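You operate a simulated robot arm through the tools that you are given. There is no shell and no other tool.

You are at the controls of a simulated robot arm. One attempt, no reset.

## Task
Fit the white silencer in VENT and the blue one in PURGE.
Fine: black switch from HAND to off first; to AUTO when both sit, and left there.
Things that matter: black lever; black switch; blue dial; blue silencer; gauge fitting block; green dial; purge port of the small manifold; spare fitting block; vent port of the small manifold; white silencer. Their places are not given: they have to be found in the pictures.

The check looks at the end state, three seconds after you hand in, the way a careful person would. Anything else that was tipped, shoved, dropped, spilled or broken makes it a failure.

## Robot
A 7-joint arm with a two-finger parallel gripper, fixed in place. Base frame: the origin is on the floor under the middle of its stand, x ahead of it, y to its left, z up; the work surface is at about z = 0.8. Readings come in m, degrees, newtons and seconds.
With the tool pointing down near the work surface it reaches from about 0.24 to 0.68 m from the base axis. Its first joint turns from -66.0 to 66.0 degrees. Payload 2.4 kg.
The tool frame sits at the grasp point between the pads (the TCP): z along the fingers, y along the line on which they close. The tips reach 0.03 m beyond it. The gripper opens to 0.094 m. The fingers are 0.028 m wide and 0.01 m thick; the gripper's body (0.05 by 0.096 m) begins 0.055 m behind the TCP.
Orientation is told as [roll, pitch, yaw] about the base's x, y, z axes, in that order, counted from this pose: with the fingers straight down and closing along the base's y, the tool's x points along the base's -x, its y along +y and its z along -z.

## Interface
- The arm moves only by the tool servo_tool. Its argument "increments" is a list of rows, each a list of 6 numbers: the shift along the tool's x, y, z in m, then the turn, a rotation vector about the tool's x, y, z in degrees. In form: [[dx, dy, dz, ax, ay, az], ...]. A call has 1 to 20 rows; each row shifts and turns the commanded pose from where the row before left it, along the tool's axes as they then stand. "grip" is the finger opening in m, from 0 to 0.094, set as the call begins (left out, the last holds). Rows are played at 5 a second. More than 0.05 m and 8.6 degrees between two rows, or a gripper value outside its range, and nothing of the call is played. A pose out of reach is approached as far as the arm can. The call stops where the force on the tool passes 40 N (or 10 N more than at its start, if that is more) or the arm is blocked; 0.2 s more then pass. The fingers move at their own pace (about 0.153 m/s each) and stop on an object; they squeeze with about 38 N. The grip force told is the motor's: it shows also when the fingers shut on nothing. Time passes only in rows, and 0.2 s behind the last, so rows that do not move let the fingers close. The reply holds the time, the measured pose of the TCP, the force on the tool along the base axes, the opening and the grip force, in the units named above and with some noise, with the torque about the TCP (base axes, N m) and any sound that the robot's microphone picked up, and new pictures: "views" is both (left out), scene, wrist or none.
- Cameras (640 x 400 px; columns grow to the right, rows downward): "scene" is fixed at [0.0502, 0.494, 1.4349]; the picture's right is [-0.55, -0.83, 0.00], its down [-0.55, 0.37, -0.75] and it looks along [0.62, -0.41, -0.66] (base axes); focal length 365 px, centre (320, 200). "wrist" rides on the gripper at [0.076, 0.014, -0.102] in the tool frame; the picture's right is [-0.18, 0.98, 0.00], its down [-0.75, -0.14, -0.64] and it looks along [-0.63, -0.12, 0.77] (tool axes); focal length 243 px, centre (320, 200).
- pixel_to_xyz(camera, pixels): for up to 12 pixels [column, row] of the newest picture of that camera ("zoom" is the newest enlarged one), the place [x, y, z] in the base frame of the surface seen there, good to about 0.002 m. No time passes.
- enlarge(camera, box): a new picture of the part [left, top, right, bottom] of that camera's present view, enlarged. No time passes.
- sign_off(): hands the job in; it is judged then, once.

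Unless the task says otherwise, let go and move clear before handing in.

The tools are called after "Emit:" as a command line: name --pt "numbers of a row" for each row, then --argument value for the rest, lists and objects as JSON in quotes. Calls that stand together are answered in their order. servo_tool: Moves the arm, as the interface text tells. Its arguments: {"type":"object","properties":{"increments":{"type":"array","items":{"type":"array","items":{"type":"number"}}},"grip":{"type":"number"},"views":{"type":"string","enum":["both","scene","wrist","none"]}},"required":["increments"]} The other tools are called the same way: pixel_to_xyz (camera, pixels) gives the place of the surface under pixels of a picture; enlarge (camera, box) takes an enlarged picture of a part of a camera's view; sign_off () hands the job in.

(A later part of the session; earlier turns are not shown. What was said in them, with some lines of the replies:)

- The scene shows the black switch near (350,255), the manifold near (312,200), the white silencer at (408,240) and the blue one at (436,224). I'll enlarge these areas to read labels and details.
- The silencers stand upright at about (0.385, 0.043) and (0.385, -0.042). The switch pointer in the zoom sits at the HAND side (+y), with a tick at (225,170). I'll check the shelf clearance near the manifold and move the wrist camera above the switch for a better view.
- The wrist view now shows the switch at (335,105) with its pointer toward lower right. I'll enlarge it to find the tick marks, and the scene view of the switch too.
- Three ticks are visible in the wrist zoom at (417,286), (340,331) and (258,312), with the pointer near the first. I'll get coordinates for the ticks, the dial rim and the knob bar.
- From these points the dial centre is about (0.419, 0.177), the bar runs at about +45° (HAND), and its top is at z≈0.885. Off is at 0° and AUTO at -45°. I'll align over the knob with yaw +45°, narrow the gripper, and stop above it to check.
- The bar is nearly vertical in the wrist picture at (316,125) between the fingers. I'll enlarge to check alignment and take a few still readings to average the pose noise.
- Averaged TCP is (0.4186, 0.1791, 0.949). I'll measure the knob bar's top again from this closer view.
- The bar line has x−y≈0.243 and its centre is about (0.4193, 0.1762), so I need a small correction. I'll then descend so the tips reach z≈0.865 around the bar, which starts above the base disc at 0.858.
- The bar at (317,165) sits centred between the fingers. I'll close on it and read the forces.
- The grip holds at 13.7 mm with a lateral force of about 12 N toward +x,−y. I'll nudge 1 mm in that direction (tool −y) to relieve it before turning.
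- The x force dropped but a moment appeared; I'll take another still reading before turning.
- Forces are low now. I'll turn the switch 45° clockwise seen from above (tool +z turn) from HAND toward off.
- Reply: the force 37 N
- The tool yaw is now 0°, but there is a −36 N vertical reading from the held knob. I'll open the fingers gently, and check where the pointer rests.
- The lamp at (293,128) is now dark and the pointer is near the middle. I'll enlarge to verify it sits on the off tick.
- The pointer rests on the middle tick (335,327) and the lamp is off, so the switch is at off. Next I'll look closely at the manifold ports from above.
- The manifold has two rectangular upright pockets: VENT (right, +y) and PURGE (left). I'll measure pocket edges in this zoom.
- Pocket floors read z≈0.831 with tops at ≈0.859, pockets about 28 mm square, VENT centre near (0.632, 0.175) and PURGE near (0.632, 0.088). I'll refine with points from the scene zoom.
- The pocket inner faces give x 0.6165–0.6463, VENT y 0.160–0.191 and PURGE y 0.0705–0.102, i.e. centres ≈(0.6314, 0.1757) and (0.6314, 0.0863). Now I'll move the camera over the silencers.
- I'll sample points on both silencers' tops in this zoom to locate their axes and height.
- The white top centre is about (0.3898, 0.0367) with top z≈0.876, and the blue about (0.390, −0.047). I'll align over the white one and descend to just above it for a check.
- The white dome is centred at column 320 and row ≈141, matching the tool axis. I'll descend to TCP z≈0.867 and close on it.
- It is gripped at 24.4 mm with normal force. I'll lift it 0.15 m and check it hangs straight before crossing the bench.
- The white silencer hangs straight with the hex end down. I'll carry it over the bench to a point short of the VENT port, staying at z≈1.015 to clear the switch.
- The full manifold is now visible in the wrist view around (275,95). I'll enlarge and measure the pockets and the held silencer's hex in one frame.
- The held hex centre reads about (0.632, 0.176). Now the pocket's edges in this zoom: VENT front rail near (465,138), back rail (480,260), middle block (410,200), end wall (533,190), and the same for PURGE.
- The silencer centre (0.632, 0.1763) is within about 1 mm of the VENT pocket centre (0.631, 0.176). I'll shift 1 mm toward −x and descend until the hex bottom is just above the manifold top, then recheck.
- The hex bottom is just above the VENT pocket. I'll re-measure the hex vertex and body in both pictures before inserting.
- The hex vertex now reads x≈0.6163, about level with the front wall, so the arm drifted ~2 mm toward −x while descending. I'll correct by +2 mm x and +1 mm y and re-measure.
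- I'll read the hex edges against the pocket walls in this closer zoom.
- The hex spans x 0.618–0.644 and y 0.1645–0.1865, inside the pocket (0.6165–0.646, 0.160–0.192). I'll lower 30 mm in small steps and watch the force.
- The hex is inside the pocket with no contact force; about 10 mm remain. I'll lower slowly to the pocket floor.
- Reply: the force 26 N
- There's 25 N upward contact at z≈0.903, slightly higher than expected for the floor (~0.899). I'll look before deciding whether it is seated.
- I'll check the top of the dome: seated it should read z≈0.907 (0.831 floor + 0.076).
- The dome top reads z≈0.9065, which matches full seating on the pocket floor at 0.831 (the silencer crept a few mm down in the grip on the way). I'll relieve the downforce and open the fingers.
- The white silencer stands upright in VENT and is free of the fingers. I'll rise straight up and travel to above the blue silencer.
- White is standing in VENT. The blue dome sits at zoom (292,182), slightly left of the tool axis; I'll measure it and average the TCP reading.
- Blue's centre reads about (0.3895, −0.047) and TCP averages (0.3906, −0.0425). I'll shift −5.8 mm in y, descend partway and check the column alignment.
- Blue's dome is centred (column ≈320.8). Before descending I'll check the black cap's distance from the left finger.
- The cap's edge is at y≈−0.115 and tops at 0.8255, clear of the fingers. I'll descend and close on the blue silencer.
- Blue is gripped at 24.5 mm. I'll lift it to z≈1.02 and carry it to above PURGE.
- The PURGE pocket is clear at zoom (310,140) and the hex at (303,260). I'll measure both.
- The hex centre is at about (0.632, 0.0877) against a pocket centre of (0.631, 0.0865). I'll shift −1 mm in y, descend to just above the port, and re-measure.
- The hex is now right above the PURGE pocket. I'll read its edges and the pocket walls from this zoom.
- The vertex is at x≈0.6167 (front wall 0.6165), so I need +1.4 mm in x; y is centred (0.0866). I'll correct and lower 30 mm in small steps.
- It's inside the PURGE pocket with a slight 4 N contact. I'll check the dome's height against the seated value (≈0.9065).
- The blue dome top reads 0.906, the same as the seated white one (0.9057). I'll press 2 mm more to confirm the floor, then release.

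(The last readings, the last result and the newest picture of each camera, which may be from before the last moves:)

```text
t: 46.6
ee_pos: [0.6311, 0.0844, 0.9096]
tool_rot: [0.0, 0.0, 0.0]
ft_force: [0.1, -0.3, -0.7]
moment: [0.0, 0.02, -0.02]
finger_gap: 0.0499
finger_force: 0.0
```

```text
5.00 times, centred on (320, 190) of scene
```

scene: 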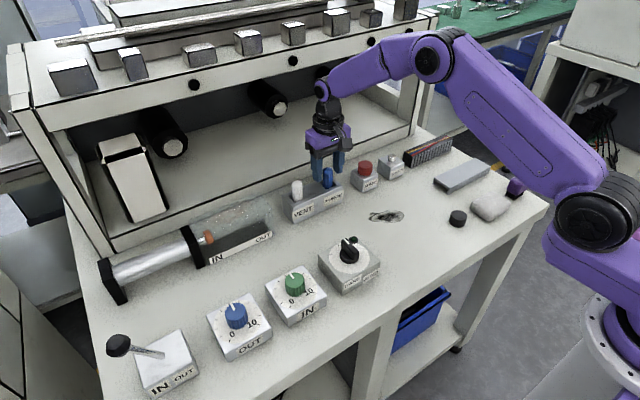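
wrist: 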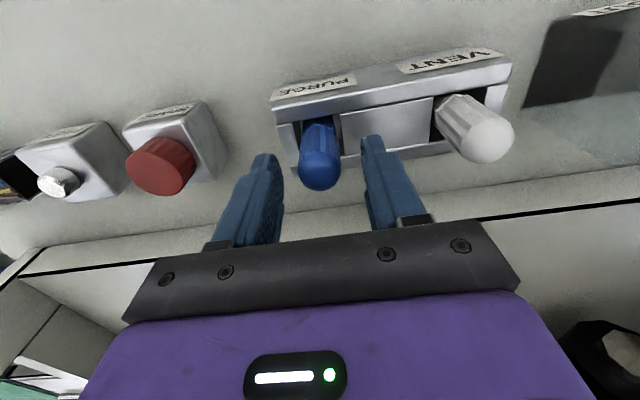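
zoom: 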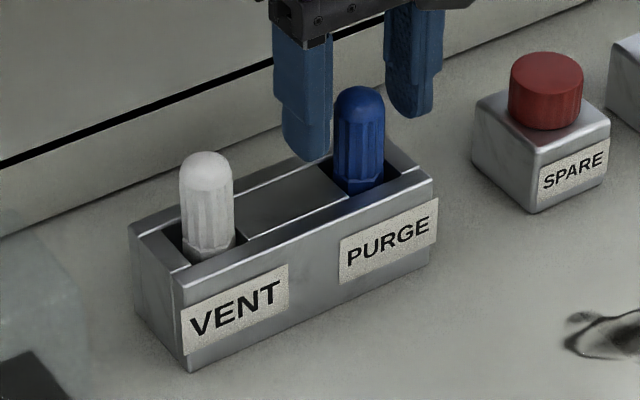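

Both silencers stand upright in their ports. I'll rise, move to above the switch, and verify both seats and the knob's position.

Emit:
servo_tool --pt "0 0 -0.02 0 0 0" --pt "0 0 -0.03 0 0 0" --pt "0 0 -0.03 0 0 0" --pt "0 0 -0.025 0 0 0" --pt "0.0353 0.0152 0 0 0 0" --pt "0.0353 0.0152 0 0 0 0" --pt "0.0353 0.0152 0 0 0 0" --pt "0.0353 0.0152 0 0 0 0" --pt "0.0353 0.0152 0 0 0 0" --pt "0.0353 0.0152 0 0 0 0" --pt "0 0 0.03 0 0 0" --pt "0 0 0.03 0 0 0" --pt "0 0 0 0 0 0" --pt "0 0 0 0 0 0" --grip 0.05 --views "both"

Emit:
enlarge --camera "scene" --box '[270, 150, 370, 230]'

Emit:
enlarge --camera "wrist" --box '[240, 60, 400, 180]'

```text
t: 49.6
ee_pos: [0.4196, 0.1779, 0.9545]
tool_rot: [0.0, 0.0, 0.0]
ft_force: [-0.8, -0.1, 0.3]
moment: [0.01, 0.04, 0.01]
finger_gap: 0.0501
finger_force: 0.1
```

scene: 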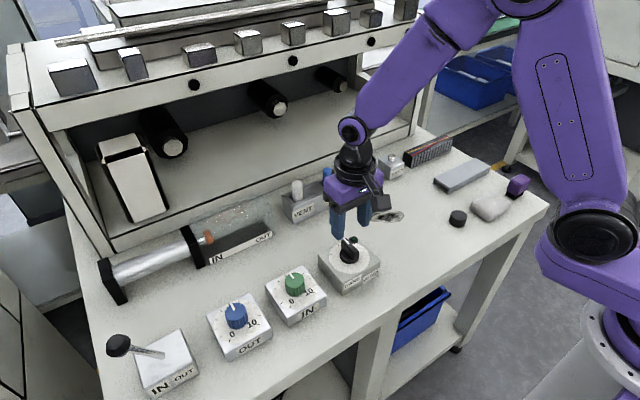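
wrist: 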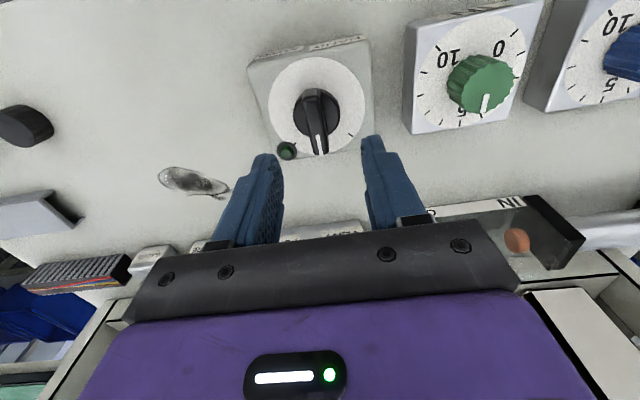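

```text
5.00 times, centred on (320, 190) of scene
```

zoom: 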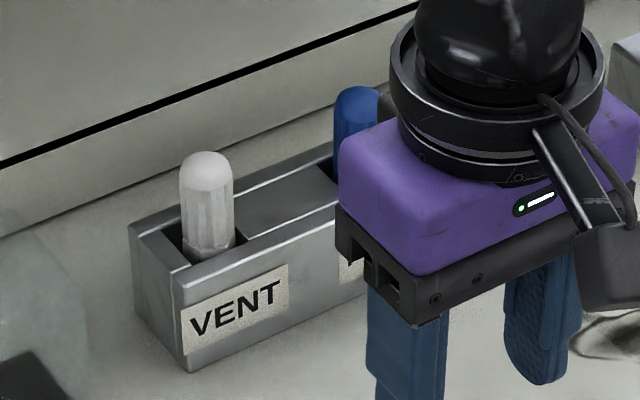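

```text
3.33 times, centred on (320, 120) of wrist
```

zoom: 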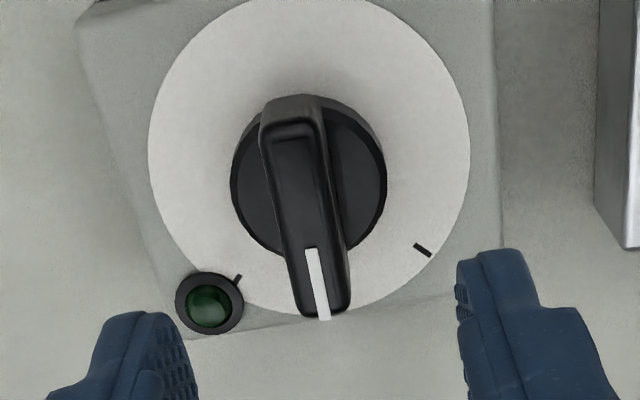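

The pointer is still on the off tick. The bar centre is a few mm left of the tool axis; I'll measure it and average the TCP.

Emit:
pixel_to_xyz --camera "zoom" --pixels '[[272, 150], [325, 150], [280, 190], [335, 190], [288, 230], [340, 230], [293, 270], [345, 270], [300, 310], [342, 305], [268, 120], [318, 110]]'

Emit:
servo_tool --pt "0 0 0 0 0 0" --views "none"

Emit:
servo_tool --pt "0 0 0 0 0 0" --views "none"

Emit:
servo_tool --pt "0 0 0 0 0 0" --views "none"

```text
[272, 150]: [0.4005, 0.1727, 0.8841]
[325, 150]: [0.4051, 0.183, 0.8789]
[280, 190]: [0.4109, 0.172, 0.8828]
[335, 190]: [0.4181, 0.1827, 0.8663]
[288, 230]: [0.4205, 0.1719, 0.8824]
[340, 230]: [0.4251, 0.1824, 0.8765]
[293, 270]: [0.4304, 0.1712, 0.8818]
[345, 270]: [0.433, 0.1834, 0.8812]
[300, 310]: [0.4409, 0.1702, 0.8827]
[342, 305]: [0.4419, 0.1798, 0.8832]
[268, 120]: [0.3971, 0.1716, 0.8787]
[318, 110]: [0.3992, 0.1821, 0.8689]
```

```text
t: 50.0
ee_pos: [0.4204, 0.1772, 0.9558]
tool_rot: [0.0, 0.0, 0.0]
ft_force: [-0.3, -0.3, -0.6]
moment: [0.01, 0.01, 0.0]
finger_gap: 0.0499
finger_force: 0.0
```

```text
t: 50.4
ee_pos: [0.4207, 0.1792, 0.9559]
tool_rot: [0.1, 0.0, 0.1]
ft_force: [0.4, 1.1, -0.1]
moment: [0.02, 0.01, 0.0]
finger_gap: 0.0501
finger_force: 0.0
```

```text
t: 50.8
ee_pos: [0.4208, 0.1779, 0.9543]
tool_rot: [-0.1, 0.1, 0.0]
ft_force: [-0.4, -0.2, -0.6]
moment: [0.0, 0.01, 0.02]
finger_gap: 0.0501
finger_force: 0.0
```

The bar spans y≈0.1705–0.184 (centre ≈0.1765) and x 0.397–0.443; TCP is (0.4204, 0.178). I'll shift −2 mm in y, descend around the bar to z≈0.896 and close.

Emit:
servo_tool --pt "0 -0.002 0 0 0 0" --pt "0 0 0.02 0 0 0" --pt "0 0 0.02 0 0 0" --pt "0 0 0.019 0 0 0" --pt "0 0 0 0 0 0" --grip 0.05 --views "wrist"

Emit:
servo_tool --pt "0 0 0 0 0 0" --pt "0 0 0 0 0 0" --pt "0 0 0 0 0 0" --grip 0.0 --views "wrist"

```text
t: 52.0
ee_pos: [0.4198, 0.175, 0.8968]
tool_rot: [0.0, 0.1, 0.1]
ft_force: [1.2, 0.4, -0.7]
moment: [0.02, 0.0, 0.04]
finger_gap: 0.05
finger_force: 0.0
```

wrist: 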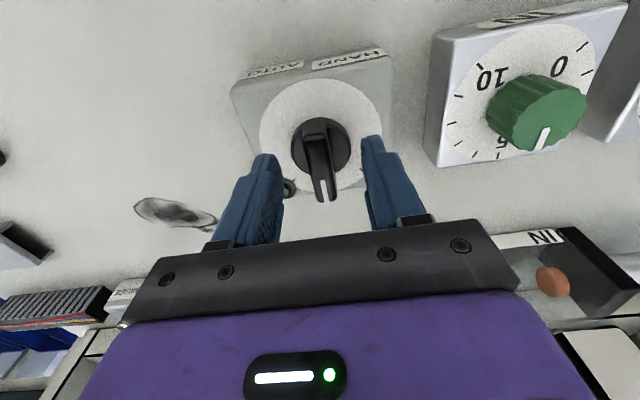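

```text
t: 52.8
ee_pos: [0.4197, 0.1747, 0.8958]
tool_rot: [0.0, 0.0, 0.0]
ft_force: [-0.1, 3.8, -8.0]
moment: [0.11, -0.53, 0.02]
finger_gap: 0.0136
finger_force: 44.5
```

wrist: 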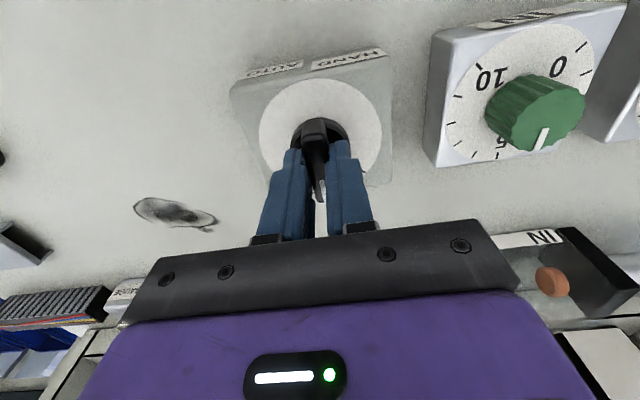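

The grip on the bar is good with small forces. I'll turn toward AUTO, first half.

Emit:
servo_tool --pt "0 0 0 0 0 5" --pt "0 0 0 0 0 5" --pt "0 0 0 0 0 5" --pt "0 0 0 0 0 5" --pt "0 0 0 0 0 2.5" --pt "0 0 0 0 0 0" --grip 0.0 --views "wrist"

```text
t: 54.2
ee_pos: [0.4196, 0.1751, 0.8961]
tool_rot: [-0.2, 0.1, -22.5]
ft_force: [-3.9, 13.2, -33.2]
moment: [0.29, -0.25, -0.02]
finger_gap: 0.014
finger_force: 44.7
```

wrist: 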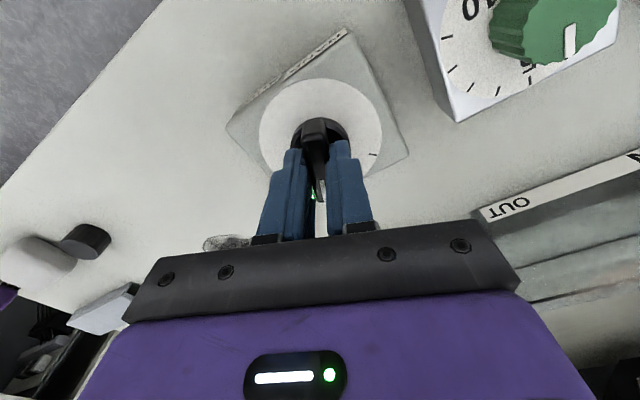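

The lamp shows green and the turn is at −22.5°, but a −33 N vertical pull has built up. I'll ease the tool down 3 mm to relieve it before finishing.

Emit:
servo_tool --pt "0 0.001 0.002 0 0 0" --pt "0 0 0.001 0 0 0" --pt "0 0 0 0 0 0" --grip 0.0 --views "none"

```text
t: 55.0
ee_pos: [0.421, 0.1733, 0.8947]
tool_rot: [0.0, -0.2, -22.7]
ft_force: [-16.0, -2.5, 34.1]
moment: [-0.12, 0.32, 0.0]
finger_gap: 0.0142
finger_force: 45.0
```

That overshot to +34 N, so the knob is stiff; about half of it is right. I'll go back up 1.5 mm and recentre slightly.

Emit:
servo_tool --pt "0.0004 -0.0003 -0.0015 0 0 0" --pt "0 0 0 0 0 0" --grip 0.0 --views "none"

```text
t: 55.6
ee_pos: [0.4208, 0.1755, 0.8951]
tool_rot: [0.0, -0.2, -22.7]
ft_force: [5.3, 0.8, -18.3]
moment: [0.2, 0.38, 0.0]
finger_gap: 0.014
finger_force: 45.4
```

Vertical force is down to −18 N and lateral forces are small. I'll finish the remaining turn to −45°.

Emit:
servo_tool --pt "0 0 0.0003 0 0 5" --pt "0 0 0 0 0 5" --pt "0 0 0 0 0 5" --pt "0 0 0 0 0 4" --pt "0 0 0 0 0 3.5" --pt "0 0 0 0 0 0" --grip 0.0 --views "wrist"

```text
t: 57.0
ee_pos: [0.4198, 0.1753, 0.8951]
tool_rot: [0.0, 0.0, -45.1]
ft_force: [10.2, -10.6, -11.2]
moment: [-0.81, -0.64, 0.09]
finger_gap: 0.0139
finger_force: 45.0
```

wrist: 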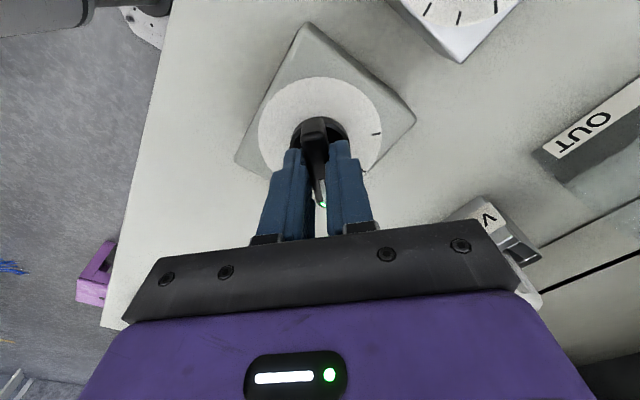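

The turn reached −45° with moderate forces. I'll open the fingers, rise, and check the pointer and lamp.

Emit:
servo_tool --pt "0 0 0 0 0 0" --pt "0 0 0 0 0 0" --grip 0.05 --views "none"

Emit:
servo_tool --pt "0 0 -0.025 0 0 0" --pt "0 0 -0.03 0 0 0" --pt "0 0 -0.03 0 0 0" --pt "0 0 -0.03 0 0 0" --pt "0 0 0 0 0 0" --grip 0.05 --views "both"

Emit:
enlarge --camera "wrist" --box '[250, 20, 400, 150]'

Emit:
enlarge --camera "scene" --box '[270, 150, 400, 300]'

```text
t: 57.6
ee_pos: [0.4195, 0.1762, 0.8956]
tool_rot: [0.0, 0.0, -44.9]
ft_force: [0.3, -0.1, 0.2]
moment: [0.01, -0.02, 0.0]
finger_gap: 0.0499
finger_force: 0.1
```

```text
t: 58.8
ee_pos: [0.4187, 0.1751, 1.0112]
tool_rot: [0.0, 0.0, -45.0]
ft_force: [0.4, 0.2, 0.1]
moment: [-0.02, 0.0, 0.0]
finger_gap: 0.0502
finger_force: 0.0
```

scene: 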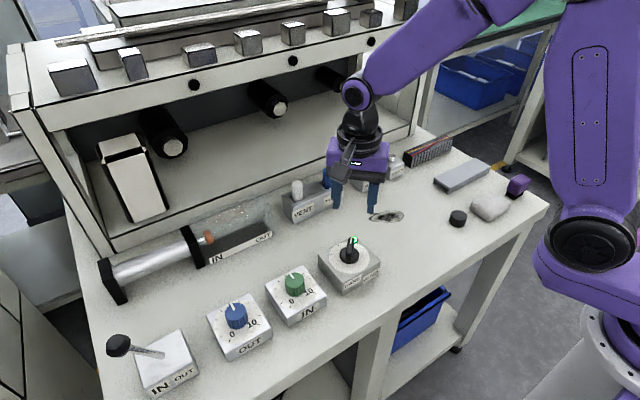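
wrist: 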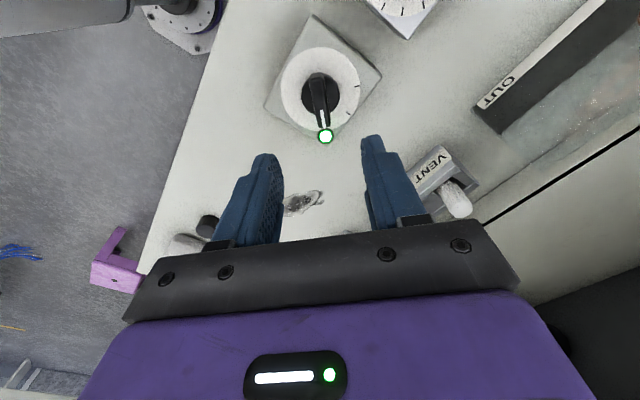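

```text
3.08 times, centred on (325, 85) of wrist
```

zoom: 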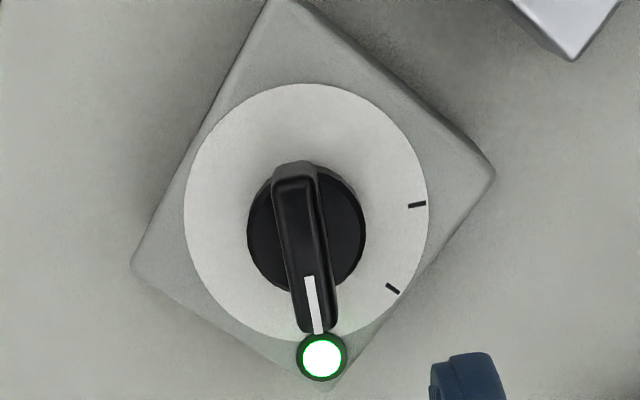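

```text
2.67 times, centred on (335, 225) of scene
```

zoom: 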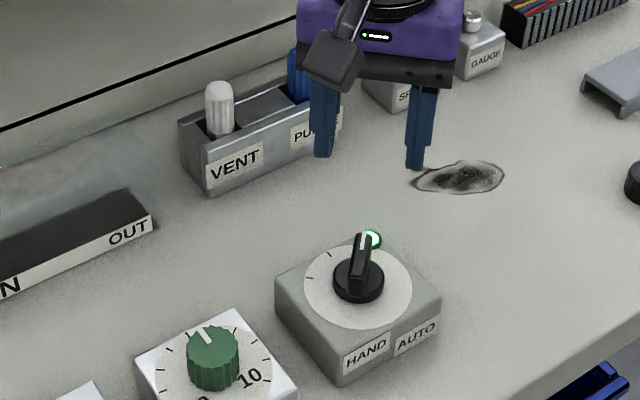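

The switch points to AUTO with the lamp lit green. I'll turn the wrist back, retreat to the start area, and do a final check of everything.

Emit:
servo_tool --pt "0 0 -0.02 0 0 -7.5" --pt "0 0 -0.02 0 0 -7.5" --pt "0 0 -0.02 0 0 -7.5" --pt "0 0 -0.02 0 0 -7.5" --pt "0 0 -0.02 0 0 -7.5" --pt "0 0 -0.02 0 0 -7.5" --pt "0.03 -0.018 -0.007 0 0 0" --pt "0.03 -0.018 -0.007 0 0 0" --pt "0.03 -0.018 -0.007 0 0 0" --pt "0.027 -0.016 -0.007 0 0 0" --pt "0 0 0 0 0 0" --grip 0.094 --views "both"

Emit:
enlarge --camera "scene" --box '[270, 150, 430, 250]'

Emit:
enlarge --camera "scene" --box '[100, 220, 400, 400]'

Emit:
pixel_to_xyz --camera "scene" --pixels '[[297, 183], [328, 170], [296, 186], [328, 173], [365, 165], [390, 158], [350, 255]]'

```text
t: 61.2
ee_pos: [0.3014, 0.1046, 1.1563]
tool_rot: [0.0, 0.1, 0.0]
ft_force: [0.4, -0.8, -0.8]
moment: [-0.01, -0.02, 0.03]
finger_gap: 0.0939
finger_force: 0.1
```

scene: 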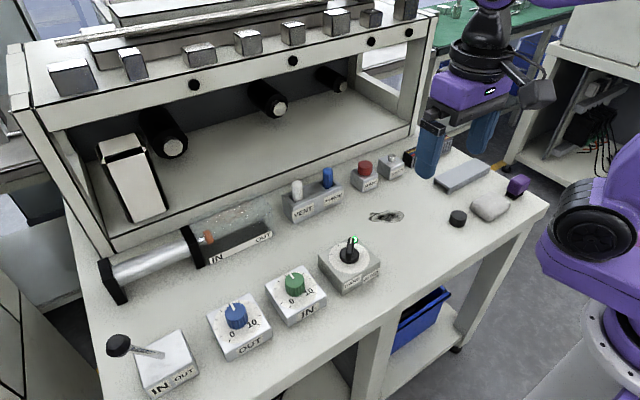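
wrist: 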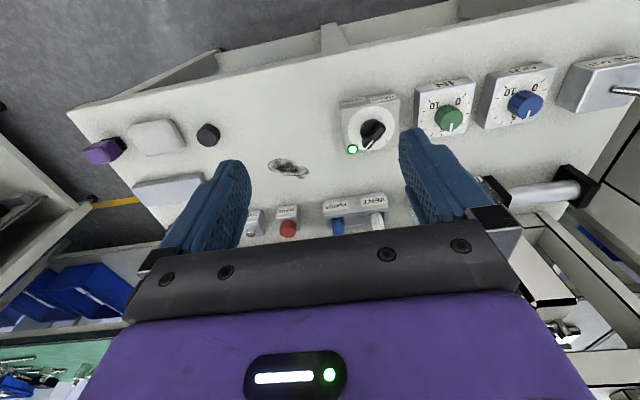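

```text
4.00 times, centred on (350, 200) of scene
```

zoom: 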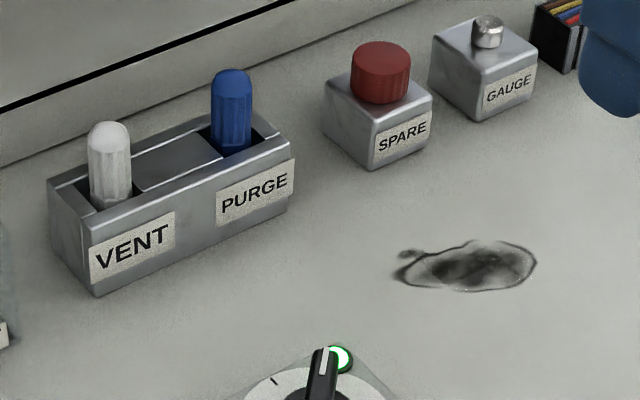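

```text
2.13 times, centred on (250, 310) of scene
```

zoom: 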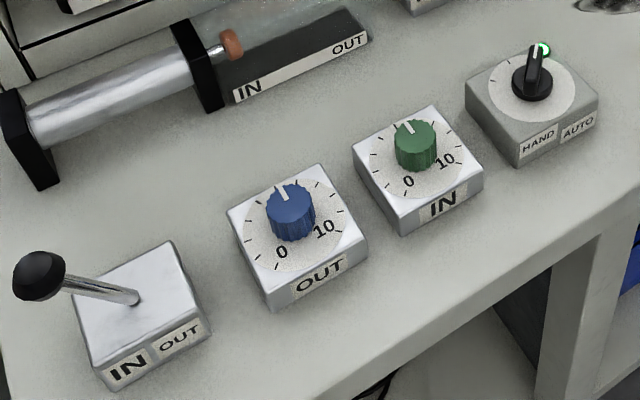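

```text
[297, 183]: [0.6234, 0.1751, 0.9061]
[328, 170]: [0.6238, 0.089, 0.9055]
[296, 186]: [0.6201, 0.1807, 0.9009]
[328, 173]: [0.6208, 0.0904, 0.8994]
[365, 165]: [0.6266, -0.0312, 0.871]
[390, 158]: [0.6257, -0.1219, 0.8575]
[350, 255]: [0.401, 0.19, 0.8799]
```

Both silencers stand fully seated (white in VENT and blue in PURGE, tops at z≈0.906). The switch points to AUTO with a green lamp, nothing else appears to have moved, and the arm is clear, so I'm handing in.

Emit:
sign_off

```text
The job is handed in.
```

The white silencer is in VENT and the blue one is in PURGE. In the last pictures both stood upright, with their tops at about z = 0.906 m, which matches resting on the port floors.

The black switch went from HAND to off before I touched either silencer. I turned it to AUTO only after both were in. It is still there, with its lamp lit green.

Nothing else looked moved or tipped. The arm is back near its starting position with the gripper open and empty. The job has been handed in; I have not seen the result of the check.
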